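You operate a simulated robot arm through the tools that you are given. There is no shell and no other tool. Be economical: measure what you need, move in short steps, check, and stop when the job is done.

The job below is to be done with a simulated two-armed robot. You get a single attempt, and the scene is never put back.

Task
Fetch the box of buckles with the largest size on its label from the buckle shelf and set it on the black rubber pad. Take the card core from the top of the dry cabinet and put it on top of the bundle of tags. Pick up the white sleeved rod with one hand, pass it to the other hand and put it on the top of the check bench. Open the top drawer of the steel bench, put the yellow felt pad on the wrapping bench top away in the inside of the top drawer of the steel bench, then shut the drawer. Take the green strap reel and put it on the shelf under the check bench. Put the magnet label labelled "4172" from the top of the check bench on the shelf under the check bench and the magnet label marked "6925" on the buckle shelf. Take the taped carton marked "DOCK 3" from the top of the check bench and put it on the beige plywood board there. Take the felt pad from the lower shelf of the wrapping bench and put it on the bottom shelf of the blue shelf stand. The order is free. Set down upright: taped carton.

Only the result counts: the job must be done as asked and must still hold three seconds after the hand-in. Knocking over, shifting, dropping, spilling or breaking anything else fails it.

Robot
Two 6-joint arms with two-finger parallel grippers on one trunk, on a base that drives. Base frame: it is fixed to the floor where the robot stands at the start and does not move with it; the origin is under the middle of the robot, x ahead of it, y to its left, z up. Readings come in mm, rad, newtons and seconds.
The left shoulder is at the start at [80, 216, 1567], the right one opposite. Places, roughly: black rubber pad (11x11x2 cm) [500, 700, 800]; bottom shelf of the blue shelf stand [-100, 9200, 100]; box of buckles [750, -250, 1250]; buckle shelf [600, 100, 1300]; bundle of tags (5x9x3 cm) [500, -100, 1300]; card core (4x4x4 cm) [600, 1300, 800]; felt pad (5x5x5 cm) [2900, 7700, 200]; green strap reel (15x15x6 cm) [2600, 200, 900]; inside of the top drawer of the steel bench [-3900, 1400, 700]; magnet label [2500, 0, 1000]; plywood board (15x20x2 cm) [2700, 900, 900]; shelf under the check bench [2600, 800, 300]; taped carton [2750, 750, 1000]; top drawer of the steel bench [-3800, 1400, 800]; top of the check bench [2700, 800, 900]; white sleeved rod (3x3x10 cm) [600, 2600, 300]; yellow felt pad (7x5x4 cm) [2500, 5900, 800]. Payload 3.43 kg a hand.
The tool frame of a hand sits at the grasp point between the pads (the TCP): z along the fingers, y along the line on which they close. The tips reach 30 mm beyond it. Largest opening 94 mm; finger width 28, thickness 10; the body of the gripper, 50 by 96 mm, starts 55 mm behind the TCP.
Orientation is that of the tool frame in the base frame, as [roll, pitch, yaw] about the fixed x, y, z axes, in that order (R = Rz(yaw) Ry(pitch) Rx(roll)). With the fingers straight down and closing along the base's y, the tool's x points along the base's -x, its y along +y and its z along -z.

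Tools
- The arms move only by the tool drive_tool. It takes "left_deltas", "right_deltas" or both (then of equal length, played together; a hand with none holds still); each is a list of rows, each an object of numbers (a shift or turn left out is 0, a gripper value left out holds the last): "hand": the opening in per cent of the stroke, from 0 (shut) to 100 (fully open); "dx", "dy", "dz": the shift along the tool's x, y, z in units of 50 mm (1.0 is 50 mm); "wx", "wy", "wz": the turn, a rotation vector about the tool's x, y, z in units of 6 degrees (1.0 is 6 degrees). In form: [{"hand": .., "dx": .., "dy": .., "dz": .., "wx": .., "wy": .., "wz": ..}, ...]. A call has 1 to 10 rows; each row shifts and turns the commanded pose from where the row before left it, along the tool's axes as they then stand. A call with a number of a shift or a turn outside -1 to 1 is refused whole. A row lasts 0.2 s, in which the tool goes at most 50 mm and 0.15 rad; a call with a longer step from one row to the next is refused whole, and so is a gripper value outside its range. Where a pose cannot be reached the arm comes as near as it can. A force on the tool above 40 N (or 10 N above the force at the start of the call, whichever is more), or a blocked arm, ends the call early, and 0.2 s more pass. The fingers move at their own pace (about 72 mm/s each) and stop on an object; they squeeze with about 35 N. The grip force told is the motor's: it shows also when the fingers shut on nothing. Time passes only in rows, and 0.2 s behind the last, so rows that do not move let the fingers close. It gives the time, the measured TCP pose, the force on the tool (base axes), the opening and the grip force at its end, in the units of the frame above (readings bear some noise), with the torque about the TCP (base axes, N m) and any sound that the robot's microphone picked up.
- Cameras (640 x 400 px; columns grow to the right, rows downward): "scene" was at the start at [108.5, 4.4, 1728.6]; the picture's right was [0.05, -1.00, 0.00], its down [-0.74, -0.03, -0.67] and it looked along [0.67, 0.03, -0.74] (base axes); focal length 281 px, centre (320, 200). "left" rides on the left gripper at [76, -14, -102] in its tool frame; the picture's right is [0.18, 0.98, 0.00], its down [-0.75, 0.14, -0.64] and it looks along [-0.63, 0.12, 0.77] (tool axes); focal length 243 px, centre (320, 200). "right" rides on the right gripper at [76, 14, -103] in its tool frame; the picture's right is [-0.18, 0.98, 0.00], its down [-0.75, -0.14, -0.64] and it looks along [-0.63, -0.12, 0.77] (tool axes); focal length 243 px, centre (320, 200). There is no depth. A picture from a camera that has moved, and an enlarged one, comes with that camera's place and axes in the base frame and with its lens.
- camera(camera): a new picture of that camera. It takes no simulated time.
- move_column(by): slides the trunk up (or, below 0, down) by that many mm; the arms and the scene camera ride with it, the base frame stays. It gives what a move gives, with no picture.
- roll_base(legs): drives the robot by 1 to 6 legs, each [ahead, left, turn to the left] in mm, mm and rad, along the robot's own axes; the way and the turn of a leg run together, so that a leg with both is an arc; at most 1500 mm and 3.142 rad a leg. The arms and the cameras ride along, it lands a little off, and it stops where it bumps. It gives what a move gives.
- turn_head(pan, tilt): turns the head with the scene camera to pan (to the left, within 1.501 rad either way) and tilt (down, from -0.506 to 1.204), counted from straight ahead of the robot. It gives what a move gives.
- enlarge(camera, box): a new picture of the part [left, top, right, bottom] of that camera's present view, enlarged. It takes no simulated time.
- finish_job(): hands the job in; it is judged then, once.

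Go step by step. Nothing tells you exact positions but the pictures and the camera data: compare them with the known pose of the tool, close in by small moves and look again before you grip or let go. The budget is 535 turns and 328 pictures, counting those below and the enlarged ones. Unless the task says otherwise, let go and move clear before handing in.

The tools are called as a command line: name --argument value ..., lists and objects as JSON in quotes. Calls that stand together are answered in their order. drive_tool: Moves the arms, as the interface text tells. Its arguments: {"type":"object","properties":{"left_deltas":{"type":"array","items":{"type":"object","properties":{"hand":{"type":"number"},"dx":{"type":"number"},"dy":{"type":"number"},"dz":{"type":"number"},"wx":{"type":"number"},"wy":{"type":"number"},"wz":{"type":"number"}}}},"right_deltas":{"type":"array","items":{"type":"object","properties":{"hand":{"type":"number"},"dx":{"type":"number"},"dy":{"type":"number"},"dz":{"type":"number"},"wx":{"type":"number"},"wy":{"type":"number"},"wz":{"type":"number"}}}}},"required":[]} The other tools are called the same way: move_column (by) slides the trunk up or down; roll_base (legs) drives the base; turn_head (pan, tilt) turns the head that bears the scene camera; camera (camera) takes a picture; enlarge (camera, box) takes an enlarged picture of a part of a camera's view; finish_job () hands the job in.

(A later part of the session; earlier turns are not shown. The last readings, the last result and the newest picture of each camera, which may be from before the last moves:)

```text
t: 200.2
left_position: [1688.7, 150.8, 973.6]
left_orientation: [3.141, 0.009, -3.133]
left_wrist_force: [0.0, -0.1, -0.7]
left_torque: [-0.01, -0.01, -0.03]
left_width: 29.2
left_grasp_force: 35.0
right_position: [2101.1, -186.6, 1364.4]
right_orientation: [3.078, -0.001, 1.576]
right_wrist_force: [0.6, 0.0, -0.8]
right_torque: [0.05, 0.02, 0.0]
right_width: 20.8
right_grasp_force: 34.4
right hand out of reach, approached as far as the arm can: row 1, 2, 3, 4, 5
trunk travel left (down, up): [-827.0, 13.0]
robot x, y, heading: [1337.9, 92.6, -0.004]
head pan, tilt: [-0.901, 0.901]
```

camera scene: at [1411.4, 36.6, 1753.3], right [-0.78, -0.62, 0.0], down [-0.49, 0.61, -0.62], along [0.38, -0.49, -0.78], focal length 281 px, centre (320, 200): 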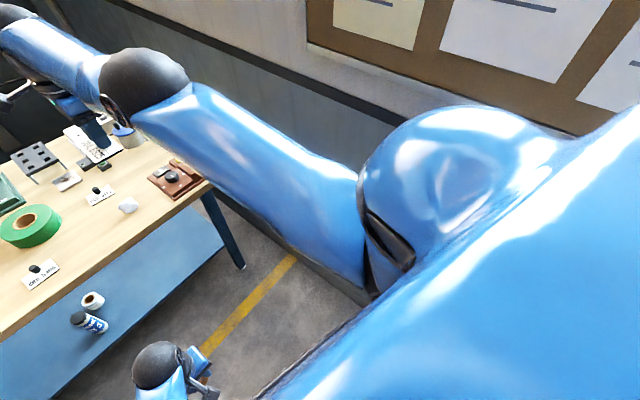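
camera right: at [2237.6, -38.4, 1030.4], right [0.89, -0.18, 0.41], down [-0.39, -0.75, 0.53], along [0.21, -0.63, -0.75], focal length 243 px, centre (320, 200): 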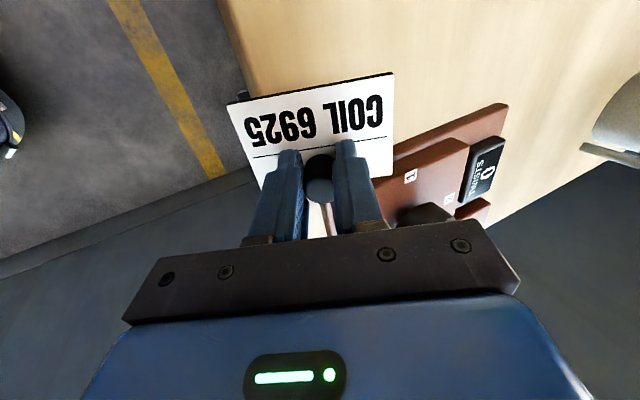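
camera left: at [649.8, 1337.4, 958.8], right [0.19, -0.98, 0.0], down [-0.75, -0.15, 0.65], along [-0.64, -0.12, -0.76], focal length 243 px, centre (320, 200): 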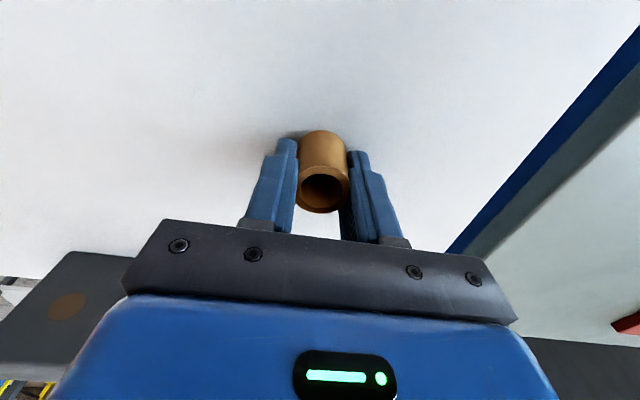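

drive_tool --right_deltas '[{"dx": 0.95}, {"dx": 0.95}, {"dx": 0.95}, {"dx": 0.95}, {"dx": 0.95}, {"dx": 0.95}, {"dy": -0.8}, {"dy": -0.8}, {}]'

```text
t: 202.2
left_position: [1688.8, 151.8, 973.3]
left_orientation: [-3.139, 0.009, -3.134]
left_wrist_force: [-0.6, 0.5, 0.5]
left_torque: [0.01, 0.02, 0.0]
left_width: 28.9
left_grasp_force: 34.9
right_position: [2064.5, 109.6, 1365.1]
right_orientation: [3.078, 0.003, 1.576]
right_wrist_force: [0.4, -0.3, -1.3]
right_torque: [0.01, -0.02, -0.02]
right_width: 20.5
right_grasp_force: 35.3
right hand out of reach, approached as far as the arm can: row 4, 5, 6, 7, 8
trunk travel left (down, up): [-827.0, 13.0]
robot x, y, heading: [1331.9, 95.0, 0.001]
head pan, tilt: [-0.901, 0.901]
```

Reachable shell seems thin — elbow on its wrong side with a small stop. I overreach outward and upward to flip it back, then pull in.

drive_tool --right_deltas '[{"dx": -0.9}, {"dx": -0.9}, {"dy": 0.9}, {"dz": -0.85, "dy": 0.4}, {"dz": -0.85, "dy": 0.4}, {"dz": -0.85, "dy": 0.4}, {"dz": -0.85, "dy": 0.2}, {"dy": -0.9}, {"dy": -0.9}, {"dy": -0.9}]'

```text
t: 204.4
left_position: [1689.0, 150.4, 973.2]
left_orientation: [-3.14, 0.009, -3.134]
left_wrist_force: [0.8, -0.8, 0.2]
left_torque: [0.04, 0.03, -0.01]
left_width: 28.7
left_grasp_force: 35.1
right_position: [2057.3, 5.4, 1522.0]
right_orientation: [3.08, 0.002, 1.576]
right_wrist_force: [1.2, -0.3, -0.4]
right_torque: [0.0, -0.03, 0.0]
right_width: 20.4
right_grasp_force: 34.7
right hand out of reach, approached as far as the arm can: row 1, 2, 3, 4, 5, 6, 7, 8, 9, 10
trunk travel left (down, up): [-827.0, 13.0]
robot x, y, heading: [1335.2, 99.9, -0.003]
head pan, tilt: [-0.901, 0.901]
```

drive_tool --right_deltas '[{"dy": 0.65, "dz": -0.65}, {"dy": 0.65, "dz": -0.65}, {"dz": 0.9}, {"dz": 0.9}, {"dz": 0.9}, {"dz": 0.9}, {"dz": 0.9}, {}]'

```text
t: 206.2
left_position: [1689.6, 150.0, 973.1]
left_orientation: [-3.141, 0.01, -3.135]
left_wrist_force: [0.4, 1.1, -0.3]
left_torque: [0.01, 0.03, 0.01]
left_width: 28.8
left_grasp_force: 35.0
right_position: [2082.2, -0.6, 1327.4]
right_orientation: [3.078, 0.001, 1.576]
right_wrist_force: [0.5, -0.3, -0.2]
right_torque: [-0.01, -0.02, -0.01]
right_width: 20.3
right_grasp_force: 35.0
right hand out of reach, approached as far as the arm can: row 1, 2, 3, 4
trunk travel left (down, up): [-827.0, 13.0]
robot x, y, heading: [1333.6, 95.0, -0.0]
head pan, tilt: [-0.901, 0.901]
```

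drive_tool --right_deltas '[{"dy": -0.2}, {"dy": -0.4}, {"dy": -0.4}, {}]'

```text
t: 207.2
left_position: [1688.7, 151.4, 974.7]
left_orientation: [-3.14, 0.008, -3.135]
left_wrist_force: [0.2, -0.1, -1.0]
left_torque: [0.02, 0.01, 0.01]
left_width: 28.9
left_grasp_force: 34.6
right_position: [2061.3, 5.7, 1315.6]
right_orientation: [3.076, 0.002, 1.574]
right_wrist_force: [-0.2, 0.1, -0.9]
right_torque: [0.02, 0.04, -0.01]
right_width: 20.4
right_grasp_force: 34.9
right hand out of reach, approached as far as the arm can: row 2, 3
trunk travel left (down, up): [-827.0, 13.0]
robot x, y, heading: [1334.0, 94.6, -0.001]
head pan, tilt: [-0.901, 0.901]
```

Next attempt: overreach at the upper right, then sweep down-left through the inside.

drive_tool --right_deltas '[{"dx": -0.7, "dz": -0.7}, {"dx": -0.7, "dz": -0.7}, {"dx": -0.7, "dz": -0.7}, {"dy": 0.95}, {"dy": 0.95}, {"dy": 0.95}, {"dx": 0.6, "dz": 0.6, "dy": -0.45}, {"dx": 0.6, "dz": 0.6, "dy": -0.45}, {"dx": 0.6, "dz": 0.6, "dy": -0.45}, {"dx": 0.4, "dz": 0.4, "dy": -0.7}]'

drive_tool --right_deltas '[{"dy": -0.8}, {"dy": -0.8}, {}]'

```text
t: 209.4
left_position: [1689.0, 150.8, 974.1]
left_orientation: [-3.14, 0.009, -3.135]
left_wrist_force: [0.3, 0.4, 0.4]
left_torque: [-0.04, -0.02, -0.01]
left_width: 28.9
left_grasp_force: 34.8
right_position: [2051.9, 20.3, 1288.1]
right_orientation: [3.076, 0.0, 1.577]
right_wrist_force: [-0.3, 0.0, -0.5]
right_torque: [0.03, 0.0, 0.0]
right_width: 20.5
right_grasp_force: 34.8
right hand out of reach, approached as far as the arm can: row 1, 2, 3, 4, 5, 6, 7, 8, 9, 10
trunk travel left (down, up): [-827.0, 13.0]
robot x, y, heading: [1335.9, 95.2, -0.0]
head pan, tilt: [-0.901, 0.901]
```

```text
t: 210.2
left_position: [1689.5, 152.0, 973.9]
left_orientation: [-3.14, 0.008, -3.132]
left_wrist_force: [-0.1, 0.0, -0.3]
left_torque: [0.0, -0.01, 0.02]
left_width: 29.0
left_grasp_force: 34.6
right_position: [2036.1, 33.3, 1258.1]
right_orientation: [3.076, 0.001, 1.578]
right_wrist_force: [-0.5, 0.4, -0.9]
right_torque: [0.01, 0.01, -0.01]
right_width: 20.2
right_grasp_force: 34.7
right hand out of reach, approached as far as the arm can: row 1, 2
trunk travel left (down, up): [-827.0, 13.0]
robot x, y, heading: [1336.6, 93.7, 0.003]
head pan, tilt: [-0.901, 0.901]
```

Distances from the shoulder are in fact shrinking now (695→641 mm), so the elbow is bending. Keep pulling in with smaller steps.

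drive_tool --right_deltas '[{"dy": -0.3}, {}, {"dy": -0.3}, {}, {"dy": -0.3}, {}, {"dy": -0.3}, {}]'

```text
t: 212.0
left_position: [1689.5, 150.9, 974.3]
left_orientation: [-3.139, 0.009, -3.133]
left_wrist_force: [-0.1, 0.4, -0.1]
left_torque: [-0.04, 0.0, -0.01]
left_width: 28.9
left_grasp_force: 35.1
right_position: [2018.6, 43.3, 1230.0]
right_orientation: [3.077, -0.001, 1.578]
right_wrist_force: [0.8, -0.7, -0.7]
right_torque: [0.01, -0.05, 0.0]
right_width: 20.5
right_grasp_force: 35.1
right hand out of reach, approached as far as the arm can: row 1, 3, 5, 7
trunk travel left (down, up): [-827.0, 13.0]
robot x, y, heading: [1334.2, 94.9, -0.002]
head pan, tilt: [-0.901, 0.901]
```

The limits look like a wrist-branch stop. I tilt the tool forward to line it up with the forearm and then pull in.

drive_tool --right_deltas '[{"wx": -1}, {"wx": -1}, {"wx": -1}, {"wx": -1}, {"wx": -1}, {"wx": -1}, {"wx": -1}, {"wx": -1}, {"wx": -1}, {"wx": -1}]'

drive_tool --right_deltas '[{"dz": -0.8}, {"dz": -0.8}, {"dz": -0.8}, {}]'

```text
t: 214.2
left_position: [1688.6, 151.2, 974.0]
left_orientation: [-3.139, 0.007, -3.135]
left_wrist_force: [-0.2, -0.8, 0.1]
left_torque: [0.01, -0.02, -0.01]
left_width: 29.0
left_grasp_force: 35.1
right_position: [2017.7, 43.6, 1231.8]
right_orientation: [2.028, 0.001, 1.576]
right_wrist_force: [0.4, 0.1, -0.5]
right_torque: [0.04, 0.04, 0.01]
right_width: 20.6
right_grasp_force: 35.1
trunk travel left (down, up): [-827.0, 13.0]
robot x, y, heading: [1332.9, 94.3, -0.008]
head pan, tilt: [-0.901, 0.901]
```

```text
t: 215.2
left_position: [1689.3, 151.4, 973.2]
left_orientation: [-3.139, 0.009, -3.135]
left_wrist_force: [-0.2, -0.2, 0.0]
left_torque: [-0.03, 0.02, 0.01]
left_width: 29.0
left_grasp_force: 34.7
right_position: [1910.6, 42.2, 1284.6]
right_orientation: [2.032, 0.003, 1.576]
right_wrist_force: [-0.5, 1.1, -1.0]
right_torque: [-0.03, 0.03, -0.01]
right_width: 20.3
right_grasp_force: 34.5
trunk travel left (down, up): [-827.0, 13.0]
robot x, y, heading: [1331.0, 95.6, -0.002]
head pan, tilt: [-0.901, 0.901]
```

Unlocked: tilting forward frees the arm. I retract it further, then drive to mid-aisle and turn to the shelf.

drive_tool --right_deltas '[{"dz": -0.8}, {"dz": -0.8}, {"dz": -0.8}, {}]'

roll_base --legs '[[230, 205, 0], [0, 0, 3.14]]'

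turn_head --pan 0 --tilt 0.5

camera --camera "scene"

camera --camera "right"

```text
t: 216.2
left_position: [1688.3, 151.5, 973.8]
left_orientation: [-3.139, 0.008, -3.135]
left_wrist_force: [-0.2, 0.0, -0.5]
left_torque: [0.02, 0.02, -0.03]
left_width: 28.8
left_grasp_force: 35.4
right_position: [1802.7, 42.0, 1338.0]
right_orientation: [2.029, 0.003, 1.577]
right_wrist_force: [-0.1, -0.1, -0.8]
right_torque: [-0.04, 0.03, 0.01]
right_width: 20.5
right_grasp_force: 35.0
trunk travel left (down, up): [-827.0, 13.0]
robot x, y, heading: [1334.1, 91.8, -0.001]
head pan, tilt: [-0.901, 0.901]
```

```text
t: 225.6
left_position: [1210.0, 251.2, 974.0]
left_orientation: [-3.14, 0.01, -0.006]
left_wrist_force: [-0.8, 0.3, 0.0]
left_torque: [0.0, 0.01, -0.04]
left_width: 29.0
left_grasp_force: 34.3
right_position: [1096.4, 361.0, 1336.5]
right_orientation: [2.031, 0.001, -1.58]
right_wrist_force: [-0.9, 0.9, -0.4]
right_torque: [0.0, -0.03, -0.04]
right_width: 20.6
right_grasp_force: 35.3
trunk travel left (down, up): [-827.0, 13.0]
robot x, y, heading: [1563.5, 305.1, 3.127]
head pan, tilt: [-0.901, 0.901]
```

```text
t: 226.8
left_position: [1209.9, 249.9, 973.5]
left_orientation: [-3.14, 0.008, -0.005]
left_wrist_force: [-0.5, -0.2, -0.5]
left_torque: [0.03, 0.0, -0.02]
left_width: 28.8
left_grasp_force: 34.4
right_position: [1097.2, 360.8, 1337.2]
right_orientation: [2.031, 0.002, -1.581]
right_wrist_force: [0.0, 0.6, -0.5]
right_torque: [0.02, -0.01, -0.01]
right_width: 20.3
right_grasp_force: 34.9
trunk travel left (down, up): [-827.0, 13.0]
robot x, y, heading: [1564.9, 302.7, 3.127]
head pan, tilt: [0.0, 0.499]
```

```text
247 pictures are left
camera scene: at [1443.2, 304.1, 1787.1], right [0.02, 1.0, 0.0], down [0.48, -0.01, -0.88], along [-0.88, 0.01, -0.48], focal length 281 px, centre (320, 200)
```

scene: 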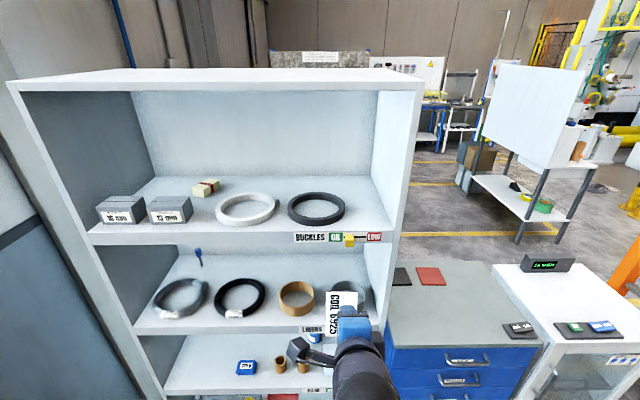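

```text
246 pictures are left
camera right: at [1181.5, 284.8, 1393.9], right [-0.43, 0.19, 0.88], down [0.64, 0.75, 0.16], along [-0.63, 0.64, -0.45], focal length 243 px, centre (320, 200)
```

right: 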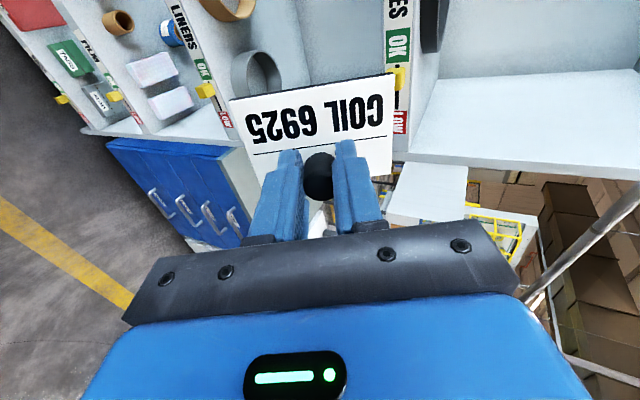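

Enlarging the buckle shelf from this frontal position for geometry.

enlarge --camera "scene" --box '[80, 150, 240, 250]'

enlarge --camera "scene" --box '[240, 150, 420, 262]'

```text
4.00 times, centred on (160, 200) of scene
camera zoom: at [1443.2, 304.1, 1787.1], right [0.02, 1.0, 0.0], down [0.48, -0.01, -0.88], along [-0.88, 0.01, -0.48], focal length 1125 px, centre (960, 200)
```

zoom: 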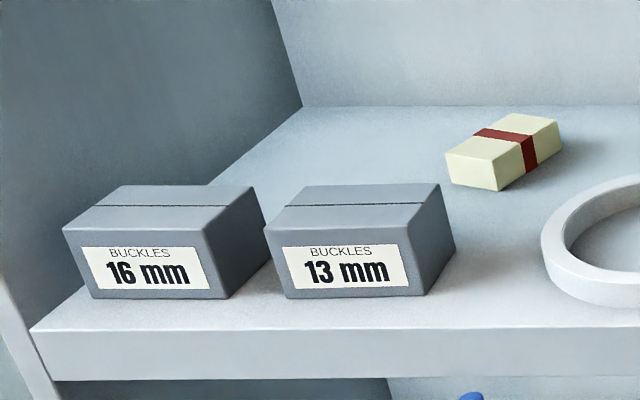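

```text
3.56 times, centred on (330, 206) of scene
camera zoom: at [1443.2, 304.1, 1787.1], right [0.02, 1.0, 0.0], down [0.48, -0.01, -0.88], along [-0.88, 0.01, -0.48], focal length 1000 px, centre (284, 179)
```

zoom: 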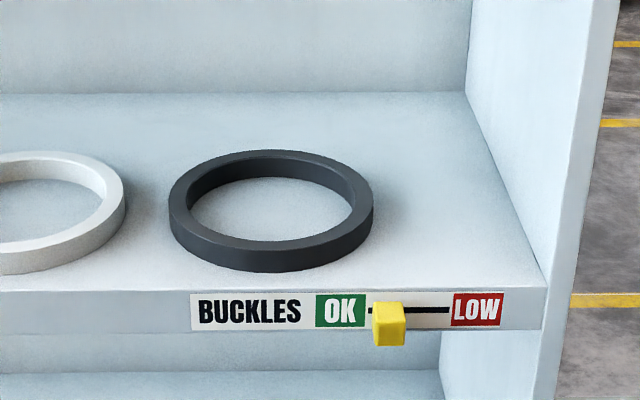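

Shelf floor ≈z 1349, front x≈817; free spot right of the dark ring (y 385–508). I reduce the right hand's tilt to ~28° and raise it.

drive_tool --right_deltas '[{"wx": 1}, {"wx": 1}, {"wx": 1}, {"wx": 1}, {"wx": 1}, {"wx": 1}, {}]'

```text
t: 228.4
left_position: [1209.8, 251.0, 973.9]
left_orientation: [-3.14, 0.009, -0.005]
left_wrist_force: [-0.4, 0.3, -0.4]
left_torque: [0.03, -0.03, -0.01]
left_width: 28.9
left_grasp_force: 34.7
right_position: [1037.7, 347.8, 1213.6]
right_orientation: [2.655, -0.002, -1.579]
right_wrist_force: [-0.6, 0.4, -0.3]
right_torque: [0.02, -0.02, 0.0]
right_width: 20.3
right_grasp_force: 34.8
right hand out of reach, approached as far as the arm can: row 3, 4, 5, 6
trunk travel left (down, up): [-827.0, 13.0]
robot x, y, heading: [1563.1, 299.0, 3.13]
head pan, tilt: [0.0, 0.499]
```

drive_tool --right_deltas '[{"dy": 0.88, "dz": -0.25}, {"dy": 0.88, "dz": -0.25}, {"dy": 0.88, "dz": -0.25}, {"dy": 0.88, "dz": -0.25}, {"dy": 0.88, "dz": -0.25}, {"dy": 0.88, "dz": -0.25}, {}]'

```text
t: 230.0
left_position: [1209.8, 250.5, 974.6]
left_orientation: [-3.141, 0.008, -0.005]
left_wrist_force: [0.1, 0.3, 0.4]
left_torque: [-0.04, -0.01, 0.0]
left_width: 29.3
left_grasp_force: 35.0
right_position: [829.2, 347.2, 1392.2]
right_orientation: [2.659, 0.0, -1.58]
right_wrist_force: [-0.5, 0.7, -1.3]
right_torque: [-0.01, 0.02, -0.01]
right_width: 20.4
right_grasp_force: 35.2
right hand out of reach, approached as far as the arm can: row 1, 2
trunk travel left (down, up): [-827.0, 13.0]
robot x, y, heading: [1563.5, 299.2, 3.131]
head pan, tilt: [0.0, 0.499]
```

Good: TCP at z 1392 with 28° tilt. Raise it, move sideways and then forward into the free corner.

drive_tool --right_deltas '[{"dy": 0.24, "dz": -0.44}, {"dy": 0.24, "dz": -0.44}, {}]'

roll_base --legs '[[0, -118, 0.01]]'

camera --camera "right"

camera --camera "scene"

```text
t: 230.8
left_position: [1209.7, 250.4, 973.7]
left_orientation: [-3.141, 0.008, -0.005]
left_wrist_force: [-0.4, -0.5, 0.1]
left_torque: [0.0, -0.03, -0.03]
left_width: 29.2
left_grasp_force: 34.9
right_position: [828.3, 346.9, 1441.8]
right_orientation: [2.658, 0.001, -1.579]
right_wrist_force: [-0.2, -0.6, -0.8]
right_torque: [-0.01, 0.01, -0.01]
right_width: 20.4
right_grasp_force: 35.0
trunk travel left (down, up): [-827.0, 13.0]
robot x, y, heading: [1567.7, 299.6, 3.124]
head pan, tilt: [0.0, 0.499]
```

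```text
t: 232.0
left_position: [1212.2, 357.9, 973.0]
left_orientation: [-3.133, 0.008, 0.006]
left_wrist_force: [0.8, -0.6, -0.5]
left_torque: [0.0, -0.02, 0.0]
left_width: 29.0
left_grasp_force: 35.3
right_position: [829.2, 445.9, 1440.3]
right_orientation: [2.659, 0.005, -1.565]
right_wrist_force: [0.2, -0.7, -1.3]
right_torque: [0.05, -0.03, 0.0]
right_width: 20.2
right_grasp_force: 34.8
trunk travel left (down, up): [-827.0, 13.0]
robot x, y, heading: [1564.8, 420.1, 3.136]
head pan, tilt: [0.0, 0.499]
```

```text
243 pictures are left
camera right: at [863.3, 369.6, 1536.3], right [-0.87, 0.18, 0.46], down [0.42, 0.75, 0.51], along [-0.25, 0.64, -0.73], focal length 243 px, centre (320, 200)
```

right: 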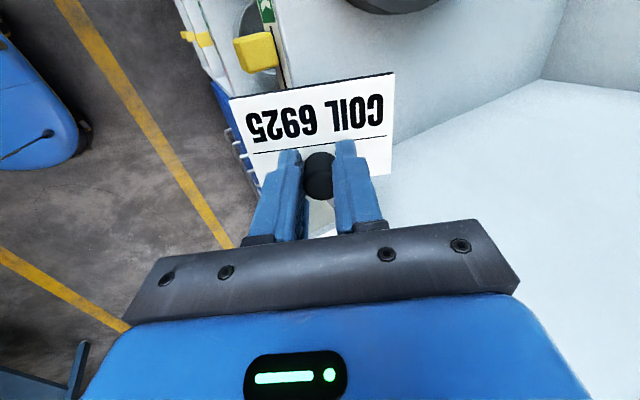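

```text
242 pictures are left
camera scene: at [1444.3, 408.8, 1787.1], right [0.0, 1.0, 0.01], down [0.48, 0.0, -0.88], along [-0.88, 0.01, -0.48], focal length 281 px, centre (320, 200)
```

scene: 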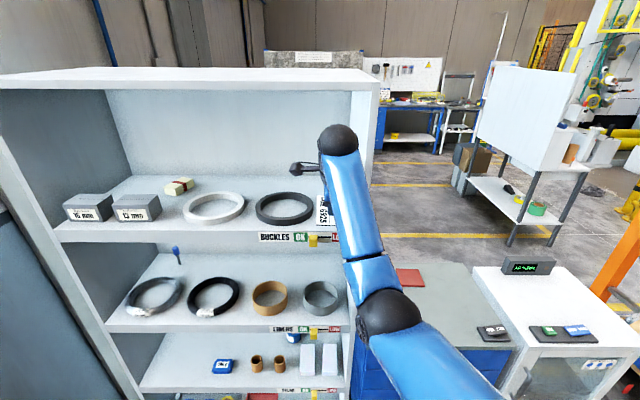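

Small shift right, then drive forward 75 mm into the shelf.

drive_tool --right_deltas '[{"dx": -0.24}, {}]'

roll_base --legs '[[75, 0, 0]]'

camera --camera "right"

enlarge --camera "scene" --box '[230, 100, 430, 260]'

```text
t: 232.6
left_position: [1210.8, 360.9, 973.0]
left_orientation: [-3.14, 0.009, 0.007]
left_wrist_force: [-0.7, -0.8, -0.8]
left_torque: [-0.01, 0.0, -0.06]
left_width: 29.0
left_grasp_force: 35.7
right_position: [827.9, 460.3, 1440.5]
right_orientation: [2.659, 0.002, -1.566]
right_wrist_force: [0.1, 0.1, -1.0]
right_torque: [0.04, 0.01, -0.03]
right_width: 20.4
right_grasp_force: 35.2
trunk travel left (down, up): [-827.0, 13.0]
robot x, y, heading: [1567.7, 419.5, 3.141]
head pan, tilt: [0.0, 0.499]
```

```text
t: 233.6
left_position: [1149.0, 363.4, 978.4]
left_orientation: [3.141, 0.018, 0.006]
left_wrist_force: [0.4, 0.3, -0.1]
left_torque: [0.01, 0.04, 0.0]
left_width: 29.0
left_grasp_force: 35.3
right_position: [771.3, 466.7, 1450.3]
right_orientation: [2.645, 0.0, -1.566]
right_wrist_force: [0.2, -0.5, -0.8]
right_torque: [0.01, 0.07, -0.02]
right_width: 20.1
right_grasp_force: 35.1
trunk travel left (down, up): [-827.0, 13.0]
robot x, y, heading: [1494.2, 416.4, 3.143]
head pan, tilt: [0.0, 0.499]
```

```text
241 pictures are left
camera right: at [806.8, 391.1, 1545.5], right [-0.87, 0.18, 0.47], down [0.43, 0.76, 0.5], along [-0.26, 0.63, -0.73], focal length 243 px, centre (320, 200)
```

right: 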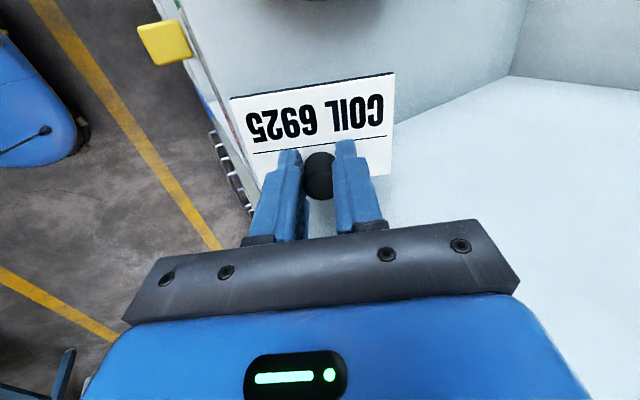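

```text
2.50 times, centred on (330, 180) of scene
camera zoom: at [1390.5, 420.6, 1788.7], right [0.0, 1.0, 0.0], down [0.47, 0.0, -0.88], along [-0.88, 0.0, -0.47], focal length 703 px, centre (295, 250)
```

zoom: 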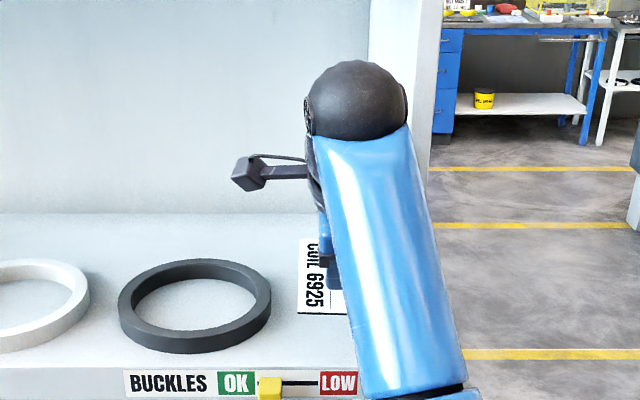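

drive_tool --right_deltas '[{}, {}]'

move_column --by -30

camera --camera "right"

```text
t: 234.2
left_position: [1141.6, 362.6, 975.0]
left_orientation: [-3.14, 0.011, 0.005]
left_wrist_force: [1.0, -0.5, -0.9]
left_torque: [-0.01, 0.03, 0.01]
left_width: 28.7
left_grasp_force: 34.9
right_position: [758.9, 465.6, 1443.7]
right_orientation: [2.655, 0.001, -1.565]
right_wrist_force: [-1.2, -0.1, 0.2]
right_torque: [-0.01, 0.01, 0.01]
right_width: 20.3
right_grasp_force: 34.6
trunk travel left (down, up): [-827.0, 13.0]
robot x, y, heading: [1493.2, 420.8, 3.14]
head pan, tilt: [0.0, 0.499]
```

```text
t: 235.0
left_position: [1139.8, 362.8, 943.5]
left_orientation: [-3.141, 0.009, 0.007]
left_wrist_force: [-0.2, -0.3, -0.4]
left_torque: [-0.02, 0.0, -0.01]
left_width: 29.0
left_grasp_force: 35.2
right_position: [756.9, 465.4, 1412.2]
right_orientation: [2.656, 0.0, -1.566]
right_wrist_force: [0.3, -0.1, -1.9]
right_torque: [0.02, 0.02, -0.01]
right_width: 20.2
right_grasp_force: 34.7
trunk travel left (down, up): [-797.0, 43.0]
robot x, y, heading: [1493.3, 420.1, 3.147]
head pan, tilt: [0.0, 0.499]
```

```text
239 pictures are left
camera right: at [791.7, 390.6, 1508.1], right [-0.87, 0.18, 0.46], down [0.42, 0.76, 0.5], along [-0.26, 0.63, -0.73], focal length 243 px, centre (320, 200)
```

right: 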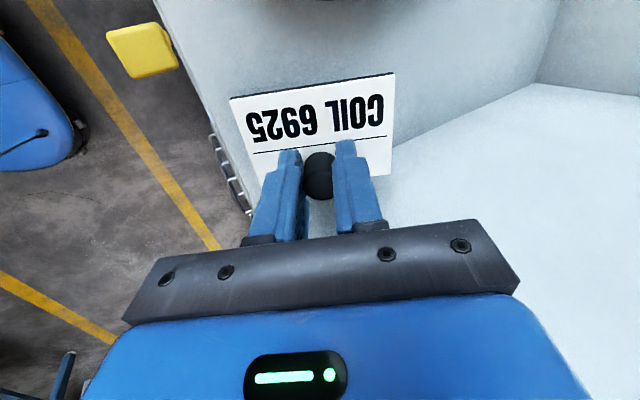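

move_column --by -10

move_column --by -6

camera --camera "right"

```text
t: 235.6
left_position: [1137.3, 363.1, 933.7]
left_orientation: [3.141, 0.006, 0.007]
left_wrist_force: [-1.0, -0.8, -0.8]
left_torque: [0.01, -0.01, 0.03]
left_width: 28.9
left_grasp_force: 35.2
right_position: [754.2, 465.4, 1399.7]
right_orientation: [2.658, -0.001, -1.566]
right_wrist_force: [0.5, 0.4, -0.6]
right_torque: [-0.02, -0.01, 0.03]
right_width: 20.6
right_grasp_force: 35.3
trunk travel left (down, up): [-787.0, 53.0]
robot x, y, heading: [1494.3, 415.1, 3.137]
head pan, tilt: [0.0, 0.499]
```

```text
t: 236.1
left_position: [1136.9, 363.1, 926.8]
left_orientation: [3.139, 0.007, 0.008]
left_wrist_force: [-0.5, -0.7, 0.3]
left_torque: [0.0, -0.02, 0.03]
left_width: 28.9
left_grasp_force: 34.3
right_position: [754.2, 465.4, 1395.3]
right_orientation: [2.659, 0.001, -1.564]
right_wrist_force: [-0.1, -0.3, -0.3]
right_torque: [0.02, -0.04, 0.0]
right_width: 20.4
right_grasp_force: 34.6
trunk travel left (down, up): [-781.0, 59.0]
robot x, y, heading: [1500.6, 417.6, 3.142]
head pan, tilt: [0.0, 0.499]
```

```text
238 pictures are left
camera right: at [788.8, 390.6, 1490.6], right [-0.87, 0.18, 0.46], down [0.42, 0.76, 0.5], along [-0.25, 0.63, -0.73], focal length 243 px, centre (320, 200)
```

right: 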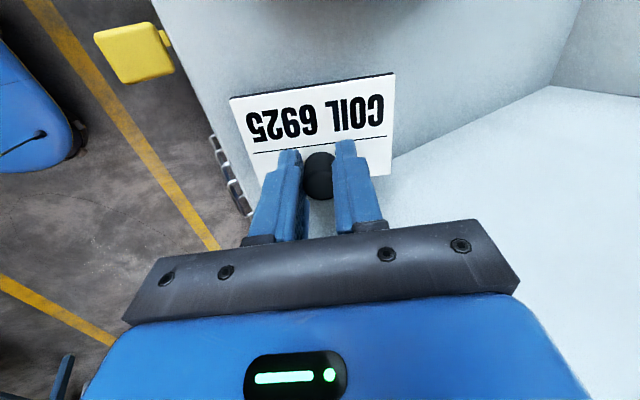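

The shelf floor seems a bit lower (~1330). Continue lowering gently.

move_column --by -8

move_column --by -6

camera --camera "right"

```text
t: 236.7
left_position: [1138.0, 364.0, 920.2]
left_orientation: [-3.141, 0.007, 0.007]
left_wrist_force: [0.4, 0.6, 0.4]
left_torque: [0.0, 0.01, 0.02]
left_width: 28.6
left_grasp_force: 35.0
right_position: [753.8, 465.6, 1387.6]
right_orientation: [2.657, 0.0, -1.566]
right_wrist_force: [-1.4, -0.1, 0.1]
right_torque: [0.0, 0.03, 0.0]
right_width: 20.5
right_grasp_force: 34.6
trunk travel left (down, up): [-773.0, 67.0]
robot x, y, heading: [1493.5, 418.8, 3.141]
head pan, tilt: [0.0, 0.499]
```

```text
t: 237.2
left_position: [1139.5, 362.7, 914.4]
left_orientation: [-3.142, 0.008, 0.005]
left_wrist_force: [-0.3, -1.0, -1.0]
left_torque: [0.03, -0.04, 0.0]
left_width: 29.0
left_grasp_force: 34.8
right_position: [755.3, 467.4, 1384.9]
right_orientation: [2.649, 0.001, -1.566]
right_wrist_force: [-7.1, 0.0, 17.4]
right_torque: [0.37, -0.08, 0.09]
right_width: 20.6
right_grasp_force: 35.2
trunk travel left (down, up): [-767.0, 73.0]
robot x, y, heading: [1494.2, 417.6, 3.138]
head pan, tilt: [0.0, 0.499]
```

```text
237 pictures are left
camera right: at [791.0, 390.4, 1480.6], right [-0.87, 0.18, 0.46], down [0.42, 0.76, 0.5], along [-0.26, 0.63, -0.73], focal length 243 px, centre (320, 200)
```

right: 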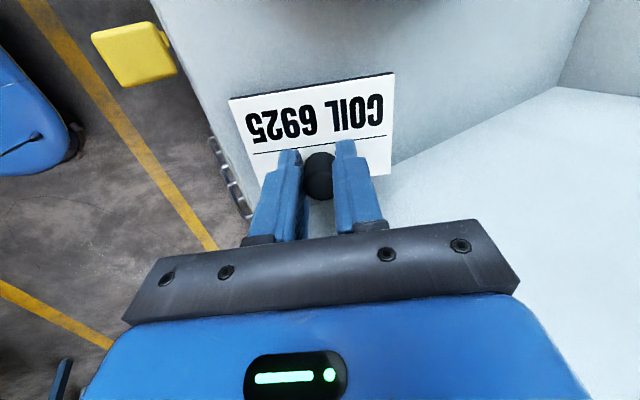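

Contact with the near edge at TCP z≈1386. Release; then retract along the tool axis.

drive_tool --right_deltas '[{"hand": 45}, {}, {}, {"dz": -0.3}, {"dz": -0.5}, {"dz": -0.5}, {}]'

camera --camera "right"

```text
t: 238.8
left_position: [1138.7, 363.5, 913.7]
left_orientation: [-3.141, 0.006, 0.008]
left_wrist_force: [0.5, -0.4, -0.9]
left_torque: [0.0, 0.01, 0.03]
left_width: 28.7
left_grasp_force: 35.3
right_position: [759.6, 459.5, 1433.4]
right_orientation: [2.656, 0.001, -1.567]
right_wrist_force: [0.9, -0.2, 0.6]
right_torque: [0.0, 0.01, -0.02]
right_width: 42.4
right_grasp_force: 0.1
right hand out of reach, approached as far as the arm can: row 5, 6
trunk travel left (down, up): [-767.0, 73.0]
robot x, y, heading: [1493.4, 415.2, 3.138]
head pan, tilt: [0.0, 0.499]
```

```text
236 pictures are left
camera right: at [793.8, 384.0, 1529.5], right [-0.87, 0.18, 0.46], down [0.42, 0.76, 0.5], along [-0.26, 0.63, -0.73], focal length 243 px, centre (320, 200)
```

right: 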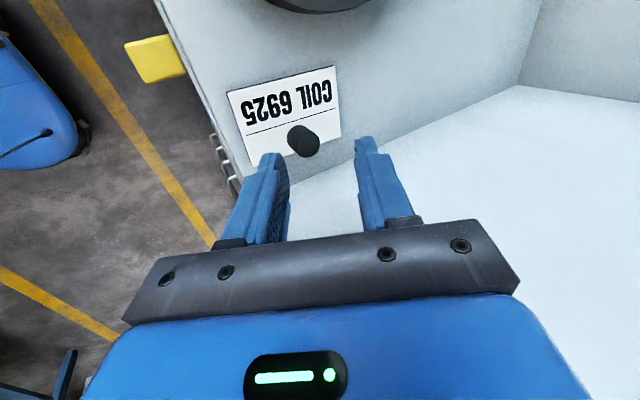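

Label 6925 lies flat on the shelf. Back the base off.

roll_base --legs '[[-320, 0, 0]]'

enlarge --camera "scene" --box '[80, 100, 440, 300]'

```text
t: 241.0
left_position: [1459.1, 363.5, 912.7]
left_orientation: [-3.141, 0.006, 0.008]
left_wrist_force: [-1.1, -0.1, 0.2]
left_torque: [-0.03, -0.01, 0.01]
left_width: 29.0
left_grasp_force: 35.1
right_position: [1078.0, 458.9, 1431.5]
right_orientation: [2.658, 0.0, -1.566]
right_wrist_force: [-0.8, -0.1, -0.4]
right_torque: [0.02, -0.05, -0.02]
right_width: 42.2
right_grasp_force: 0.1
trunk travel left (down, up): [-767.0, 73.0]
robot x, y, heading: [1812.0, 419.6, 3.142]
head pan, tilt: [0.0, 0.499]
```

```text
1.78 times, centred on (260, 200) of scene
camera zoom: at [1688.7, 419.2, 1726.8], right [0.0, 1.0, 0.0], down [0.48, 0.0, -0.88], along [-0.88, 0.0, -0.48], focal length 500 px, centre (427, 200)
```

zoom: 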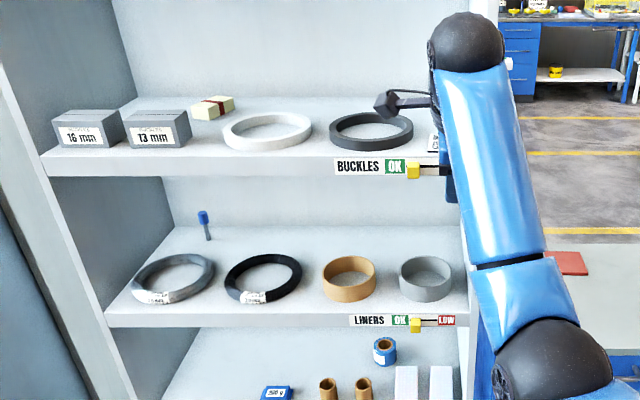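

Shelf geometry refined: the 16 mm box spans x 686–752, y −315…−217, z 1335–1392. I turn the right hand to point 45° down-left with the fingers closing along x.

drive_tool --right_deltas '[{"wx": 1, "hand": 100}, {"wx": 1}, {"wx": 1}, {"wx": 1}, {"wx": 0.63}, {"wy": 1}, {"wy": 1}, {"wy": 1}, {"wy": 1}, {"wy": 1}]'

drive_tool --right_deltas '[{"wy": 1}, {"wy": 1}, {"wy": 0.5}, {}]'

```text
t: 243.2
left_position: [1459.7, 363.4, 913.6]
left_orientation: [3.141, 0.008, 0.007]
left_wrist_force: [-0.1, 0.3, -0.4]
left_torque: [-0.02, 0.0, -0.01]
left_width: 29.3
left_grasp_force: 35.1
right_position: [1088.1, 462.3, 1426.2]
right_orientation: [-3.14, -0.525, -1.565]
right_wrist_force: [-0.3, 0.3, 0.8]
right_torque: [0.02, 0.01, -0.01]
right_width: 93.8
right_grasp_force: 0.0
right hand out of reach, approached as far as the arm can: row 1, 4, 5, 6, 7, 8
trunk travel left (down, up): [-767.0, 73.0]
robot x, y, heading: [1814.4, 419.1, 3.138]
head pan, tilt: [0.0, 0.499]
```

```text
t: 244.2
left_position: [1460.1, 361.3, 914.8]
left_orientation: [-3.14, 0.008, 0.007]
left_wrist_force: [-0.3, -0.9, 0.0]
left_torque: [-0.03, -0.01, 0.02]
left_width: 29.0
left_grasp_force: 35.0
right_position: [1092.0, 460.7, 1426.6]
right_orientation: [3.141, -0.785, -1.564]
right_wrist_force: [0.9, -0.5, 0.7]
right_torque: [0.01, -0.03, 0.01]
right_width: 94.0
right_grasp_force: 0.0
trunk travel left (down, up): [-767.0, 73.0]
robot x, y, heading: [1815.0, 416.7, 3.14]
head pan, tilt: [0.0, 0.499]
```

Hand is oriented. Now I bring it across to the left of my centre line so the base can stay away from the wall.

drive_tool --right_deltas '[{"dx": 0.575, "dy": -0.31, "dz": 0.575}, {"dx": 0.575, "dy": -0.31, "dz": 0.575}, {"dx": 0.575, "dy": -0.31, "dz": 0.575}, {"dx": 0.575, "dy": -0.31, "dz": 0.575}, {"dx": 0.575, "dy": -0.31, "dz": 0.575}, {"dx": 0.575, "dy": -0.31, "dz": 0.575}, {}]'

```text
t: 245.8
left_position: [1460.7, 363.9, 914.2]
left_orientation: [3.14, 0.006, 0.007]
left_wrist_force: [-0.3, -0.4, -0.3]
left_torque: [0.02, -0.01, 0.0]
left_width: 28.9
left_grasp_force: 34.8
right_position: [1185.3, 219.0, 1427.8]
right_orientation: [3.141, -0.785, -1.567]
right_wrist_force: [0.2, 0.6, 0.3]
right_torque: [0.01, -0.02, -0.01]
right_width: 93.6
right_grasp_force: 0.1
trunk travel left (down, up): [-767.0, 73.0]
robot x, y, heading: [1815.2, 421.1, 3.136]
head pan, tilt: [0.0, 0.499]
```

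move_column --by 10

roll_base --legs '[[0, 418, 0], [310, 0, 0]]'

camera --camera "scene"

camera --camera "right"

```text
t: 246.4
left_position: [1460.0, 362.3, 923.4]
left_orientation: [-3.14, 0.009, 0.007]
left_wrist_force: [-0.1, -0.3, -0.3]
left_torque: [-0.01, -0.02, 0.02]
left_width: 29.5
left_grasp_force: 34.9
right_position: [1187.0, 217.1, 1437.4]
right_orientation: [3.141, -0.785, -1.563]
right_wrist_force: [-0.5, 0.1, -0.2]
right_torque: [0.0, -0.02, -0.01]
right_width: 93.8
right_grasp_force: 0.1
trunk travel left (down, up): [-777.0, 63.0]
robot x, y, heading: [1815.1, 415.4, 3.143]
head pan, tilt: [0.0, 0.499]
```

```text
t: 250.6
left_position: [1153.1, -54.3, 925.7]
left_orientation: [-3.141, 0.011, 0.01]
left_wrist_force: [0.1, -0.1, -0.4]
left_torque: [0.01, 0.0, 0.0]
left_width: 28.7
left_grasp_force: 35.0
right_position: [881.5, -200.2, 1439.5]
right_orientation: [3.139, -0.786, -1.558]
right_wrist_force: [0.4, -1.0, 0.1]
right_torque: [-0.02, -0.01, 0.0]
right_width: 94.0
right_grasp_force: 0.0
trunk travel left (down, up): [-777.0, 63.0]
robot x, y, heading: [1506.7, 0.2, -3.145]
head pan, tilt: [0.0, 0.499]
```

```text
234 pictures are left
camera scene: at [1387.7, 1.9, 1737.5], right [0.0, 1.0, 0.0], down [0.48, 0.0, -0.88], along [-0.88, 0.0, -0.48], focal length 281 px, centre (320, 200)
```

scene: 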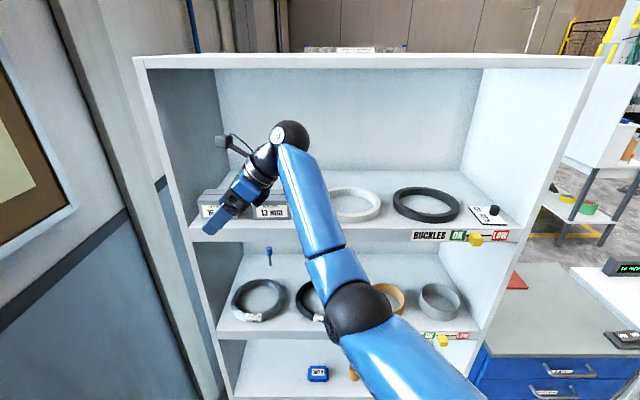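

```text
233 pictures are left
camera right: at [865.8, -181.6, 1563.8], right [-0.98, 0.12, -0.13], down [0.13, 0.99, -0.08], along [0.12, -0.09, -0.99], focal length 243 px, centre (320, 200)
```

right: 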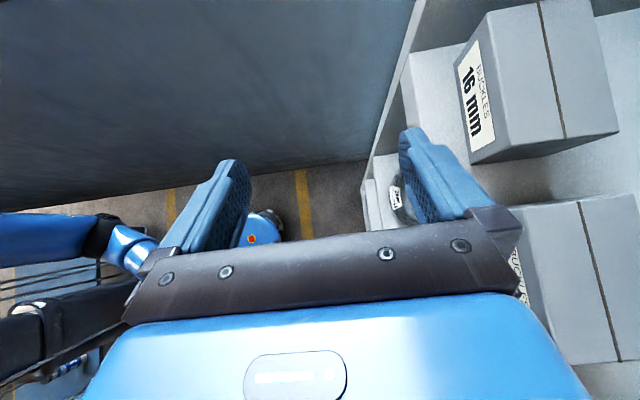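

The camera looks straight at the boxes: 16 mm box spans x 694–760, right side y −215. I drive 154 mm forward above it.

roll_base --legs '[[150, 0, 0]]'

drive_tool --right_deltas '[{}]'

camera --camera "right"

camera --camera "scene"

```text
t: 252.0
left_position: [1007.2, -54.3, 925.1]
left_orientation: [3.14, 0.01, 0.009]
left_wrist_force: [-0.2, -0.5, -0.5]
left_torque: [-0.03, 0.03, 0.01]
left_width: 29.0
left_grasp_force: 35.3
right_position: [733.7, -200.6, 1439.8]
right_orientation: [3.135, -0.786, -1.556]
right_wrist_force: [0.9, 0.5, 0.4]
right_torque: [0.01, -0.01, -0.04]
right_width: 94.1
right_grasp_force: 0.0
trunk travel left (down, up): [-777.0, 63.0]
robot x, y, heading: [1359.9, 2.4, -3.139]
head pan, tilt: [0.0, 0.499]
```

```text
t: 252.4
left_position: [1003.4, -53.7, 924.4]
left_orientation: [3.14, 0.005, 0.011]
left_wrist_force: [-0.3, 0.5, 0.3]
left_torque: [0.01, 0.02, -0.03]
left_width: 29.1
left_grasp_force: 35.0
right_position: [729.3, -200.6, 1436.5]
right_orientation: [-3.141, -0.787, -1.562]
right_wrist_force: [-0.1, -0.1, 0.5]
right_torque: [0.0, 0.0, -0.03]
right_width: 93.9
right_grasp_force: 0.1
trunk travel left (down, up): [-777.0, 63.0]
robot x, y, heading: [1358.1, 1.8, -3.138]
head pan, tilt: [0.0, 0.499]
```

```text
232 pictures are left
camera right: at [712.8, -181.8, 1561.8], right [-0.98, 0.12, -0.13], down [0.13, 0.99, -0.08], along [0.12, -0.09, -0.99], focal length 243 px, centre (320, 200)
```

right: 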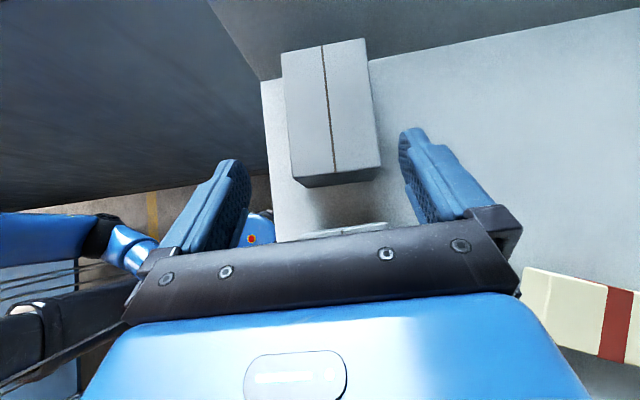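

```text
231 pictures are left
camera scene: at [1233.9, 2.1, 1737.0], right [0.0, 1.0, 0.0], down [0.48, 0.0, -0.88], along [-0.88, 0.0, -0.48], focal length 281 px, centre (320, 200)
```

scene: 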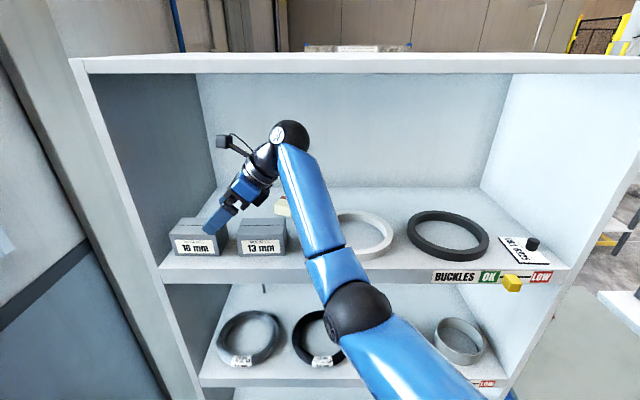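

Box is centred between the fingers. Insert along the tool axis.

drive_tool --right_deltas '[{"dz": 0.4}, {"dz": 0.4}, {}]'

camera --camera "right"

```text
t: 253.2
left_position: [1004.3, -55.2, 924.5]
left_orientation: [3.14, 0.009, 0.01]
left_wrist_force: [-0.6, -0.1, 0.4]
left_torque: [-0.01, 0.02, -0.03]
left_width: 29.0
left_grasp_force: 35.3
right_position: [731.5, -228.0, 1409.0]
right_orientation: [3.141, -0.784, -1.562]
right_wrist_force: [-0.3, -1.1, -0.3]
right_torque: [-0.03, 0.02, 0.04]
right_width: 93.9
right_grasp_force: 0.0
trunk travel left (down, up): [-777.0, 63.0]
robot x, y, heading: [1355.3, 1.8, -3.14]
head pan, tilt: [0.0, 0.499]
```

```text
230 pictures are left
camera right: at [715.3, -209.8, 1533.8], right [-0.98, 0.12, -0.13], down [0.13, 0.99, -0.08], along [0.12, -0.09, -0.99], focal length 243 px, centre (320, 200)
```

right: 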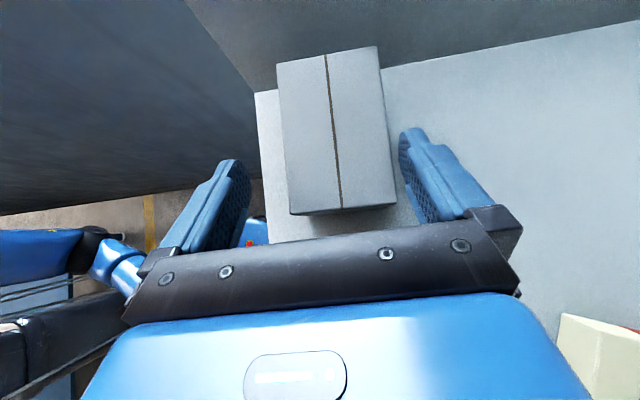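

drive_tool --right_deltas '[{"dy": 0.13}, {"dz": 0.3}, {"dz": 0.3}, {}]'

camera --camera "right"

```text
t: 254.2
left_position: [1003.9, -54.8, 924.6]
left_orientation: [-3.141, 0.008, 0.01]
left_wrist_force: [0.1, 0.5, 0.4]
left_torque: [-0.02, 0.01, 0.03]
left_width: 28.9
left_grasp_force: 35.2
right_position: [723.9, -249.5, 1387.7]
right_orientation: [3.138, -0.786, -1.561]
right_wrist_force: [0.0, -0.2, 0.1]
right_torque: [0.0, 0.0, -0.01]
right_width: 94.0
right_grasp_force: 0.1
trunk travel left (down, up): [-777.0, 63.0]
robot x, y, heading: [1356.9, 2.4, -3.137]
head pan, tilt: [0.0, 0.499]
```

```text
229 pictures are left
camera right: at [708.3, -231.3, 1512.4], right [-0.98, 0.12, -0.13], down [0.13, 0.99, -0.08], along [0.12, -0.09, -0.99], focal length 243 px, centre (320, 200)
```

right: 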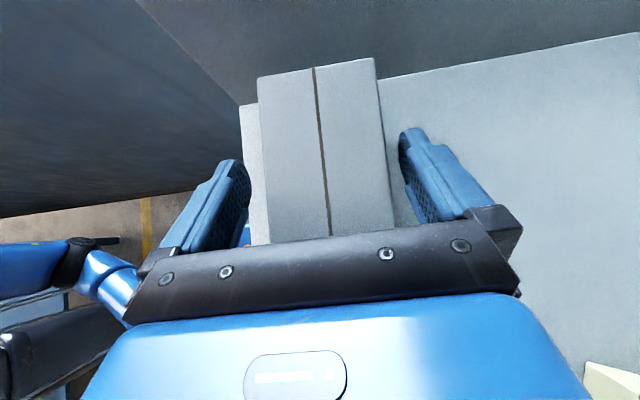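

Now the fingers straddle the box; close.

drive_tool --right_deltas '[{"hand": 0}, {}, {}, {}, {}]'

camera --camera "right"

```text
t: 255.4
left_position: [1003.9, -55.3, 923.9]
left_orientation: [-3.141, 0.008, 0.011]
left_wrist_force: [0.0, -1.3, -0.7]
left_torque: [0.02, 0.02, -0.01]
left_width: 29.2
left_grasp_force: 35.5
right_position: [723.9, -251.5, 1387.4]
right_orientation: [3.141, -0.786, -1.561]
right_wrist_force: [-0.8, 1.4, -0.2]
right_torque: [0.05, 0.19, -0.1]
right_width: 70.4
right_grasp_force: 35.3
trunk travel left (down, up): [-777.0, 63.0]
robot x, y, heading: [1356.7, 3.2, -3.141]
head pan, tilt: [0.0, 0.499]
```

```text
228 pictures are left
camera right: at [708.2, -231.0, 1512.4], right [-0.98, 0.12, -0.13], down [0.13, 0.99, -0.08], along [0.12, -0.09, -0.99], focal length 243 px, centre (320, 200)
```

right: 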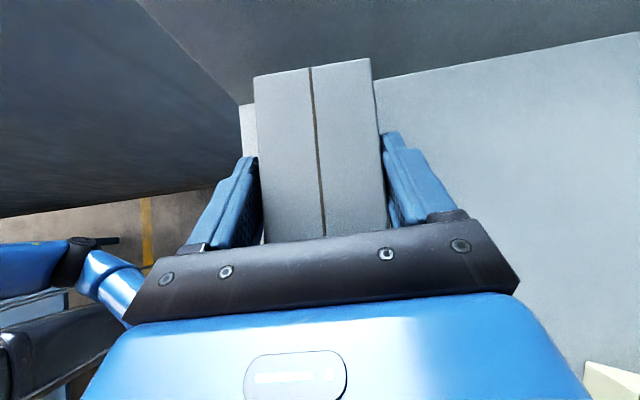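

Gripped (70 mm). Lift with the trunk by 45 mm, check, then back out.

move_column --by 45

camera --camera "right"

camera --camera "scene"

```text
t: 256.3
left_position: [1003.5, -56.1, 969.5]
left_orientation: [3.141, 0.006, 0.011]
left_wrist_force: [0.6, 0.2, -0.5]
left_torque: [0.0, 0.01, -0.01]
left_width: 29.0
left_grasp_force: 35.3
right_position: [722.6, -250.1, 1432.2]
right_orientation: [-3.141, -0.784, -1.563]
right_wrist_force: [-0.2, 0.6, -4.9]
right_torque: [0.1, -0.01, 0.0]
right_width: 70.8
right_grasp_force: 35.4
trunk travel left (down, up): [-822.0, 18.0]
robot x, y, heading: [1357.7, 2.0, -3.144]
head pan, tilt: [0.0, 0.499]
```

```text
227 pictures are left
camera right: at [707.8, -231.7, 1556.9], right [-0.98, 0.12, -0.13], down [0.13, 0.99, -0.08], along [0.12, -0.09, -0.99], focal length 243 px, centre (320, 200)
```

right: 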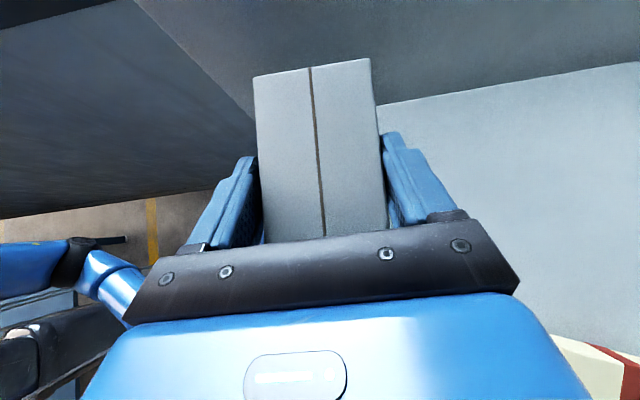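

```text
226 pictures are left
camera scene: at [1234.6, 1.8, 1782.1], right [0.0, 1.0, 0.0], down [0.48, 0.0, -0.88], along [-0.88, 0.0, -0.48], focal length 281 px, centre (320, 200)
```

scene: 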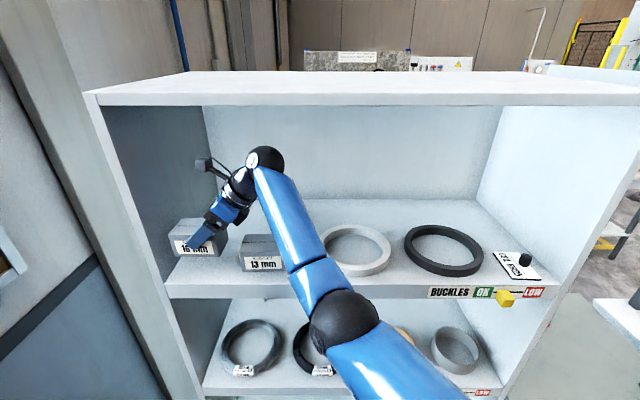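

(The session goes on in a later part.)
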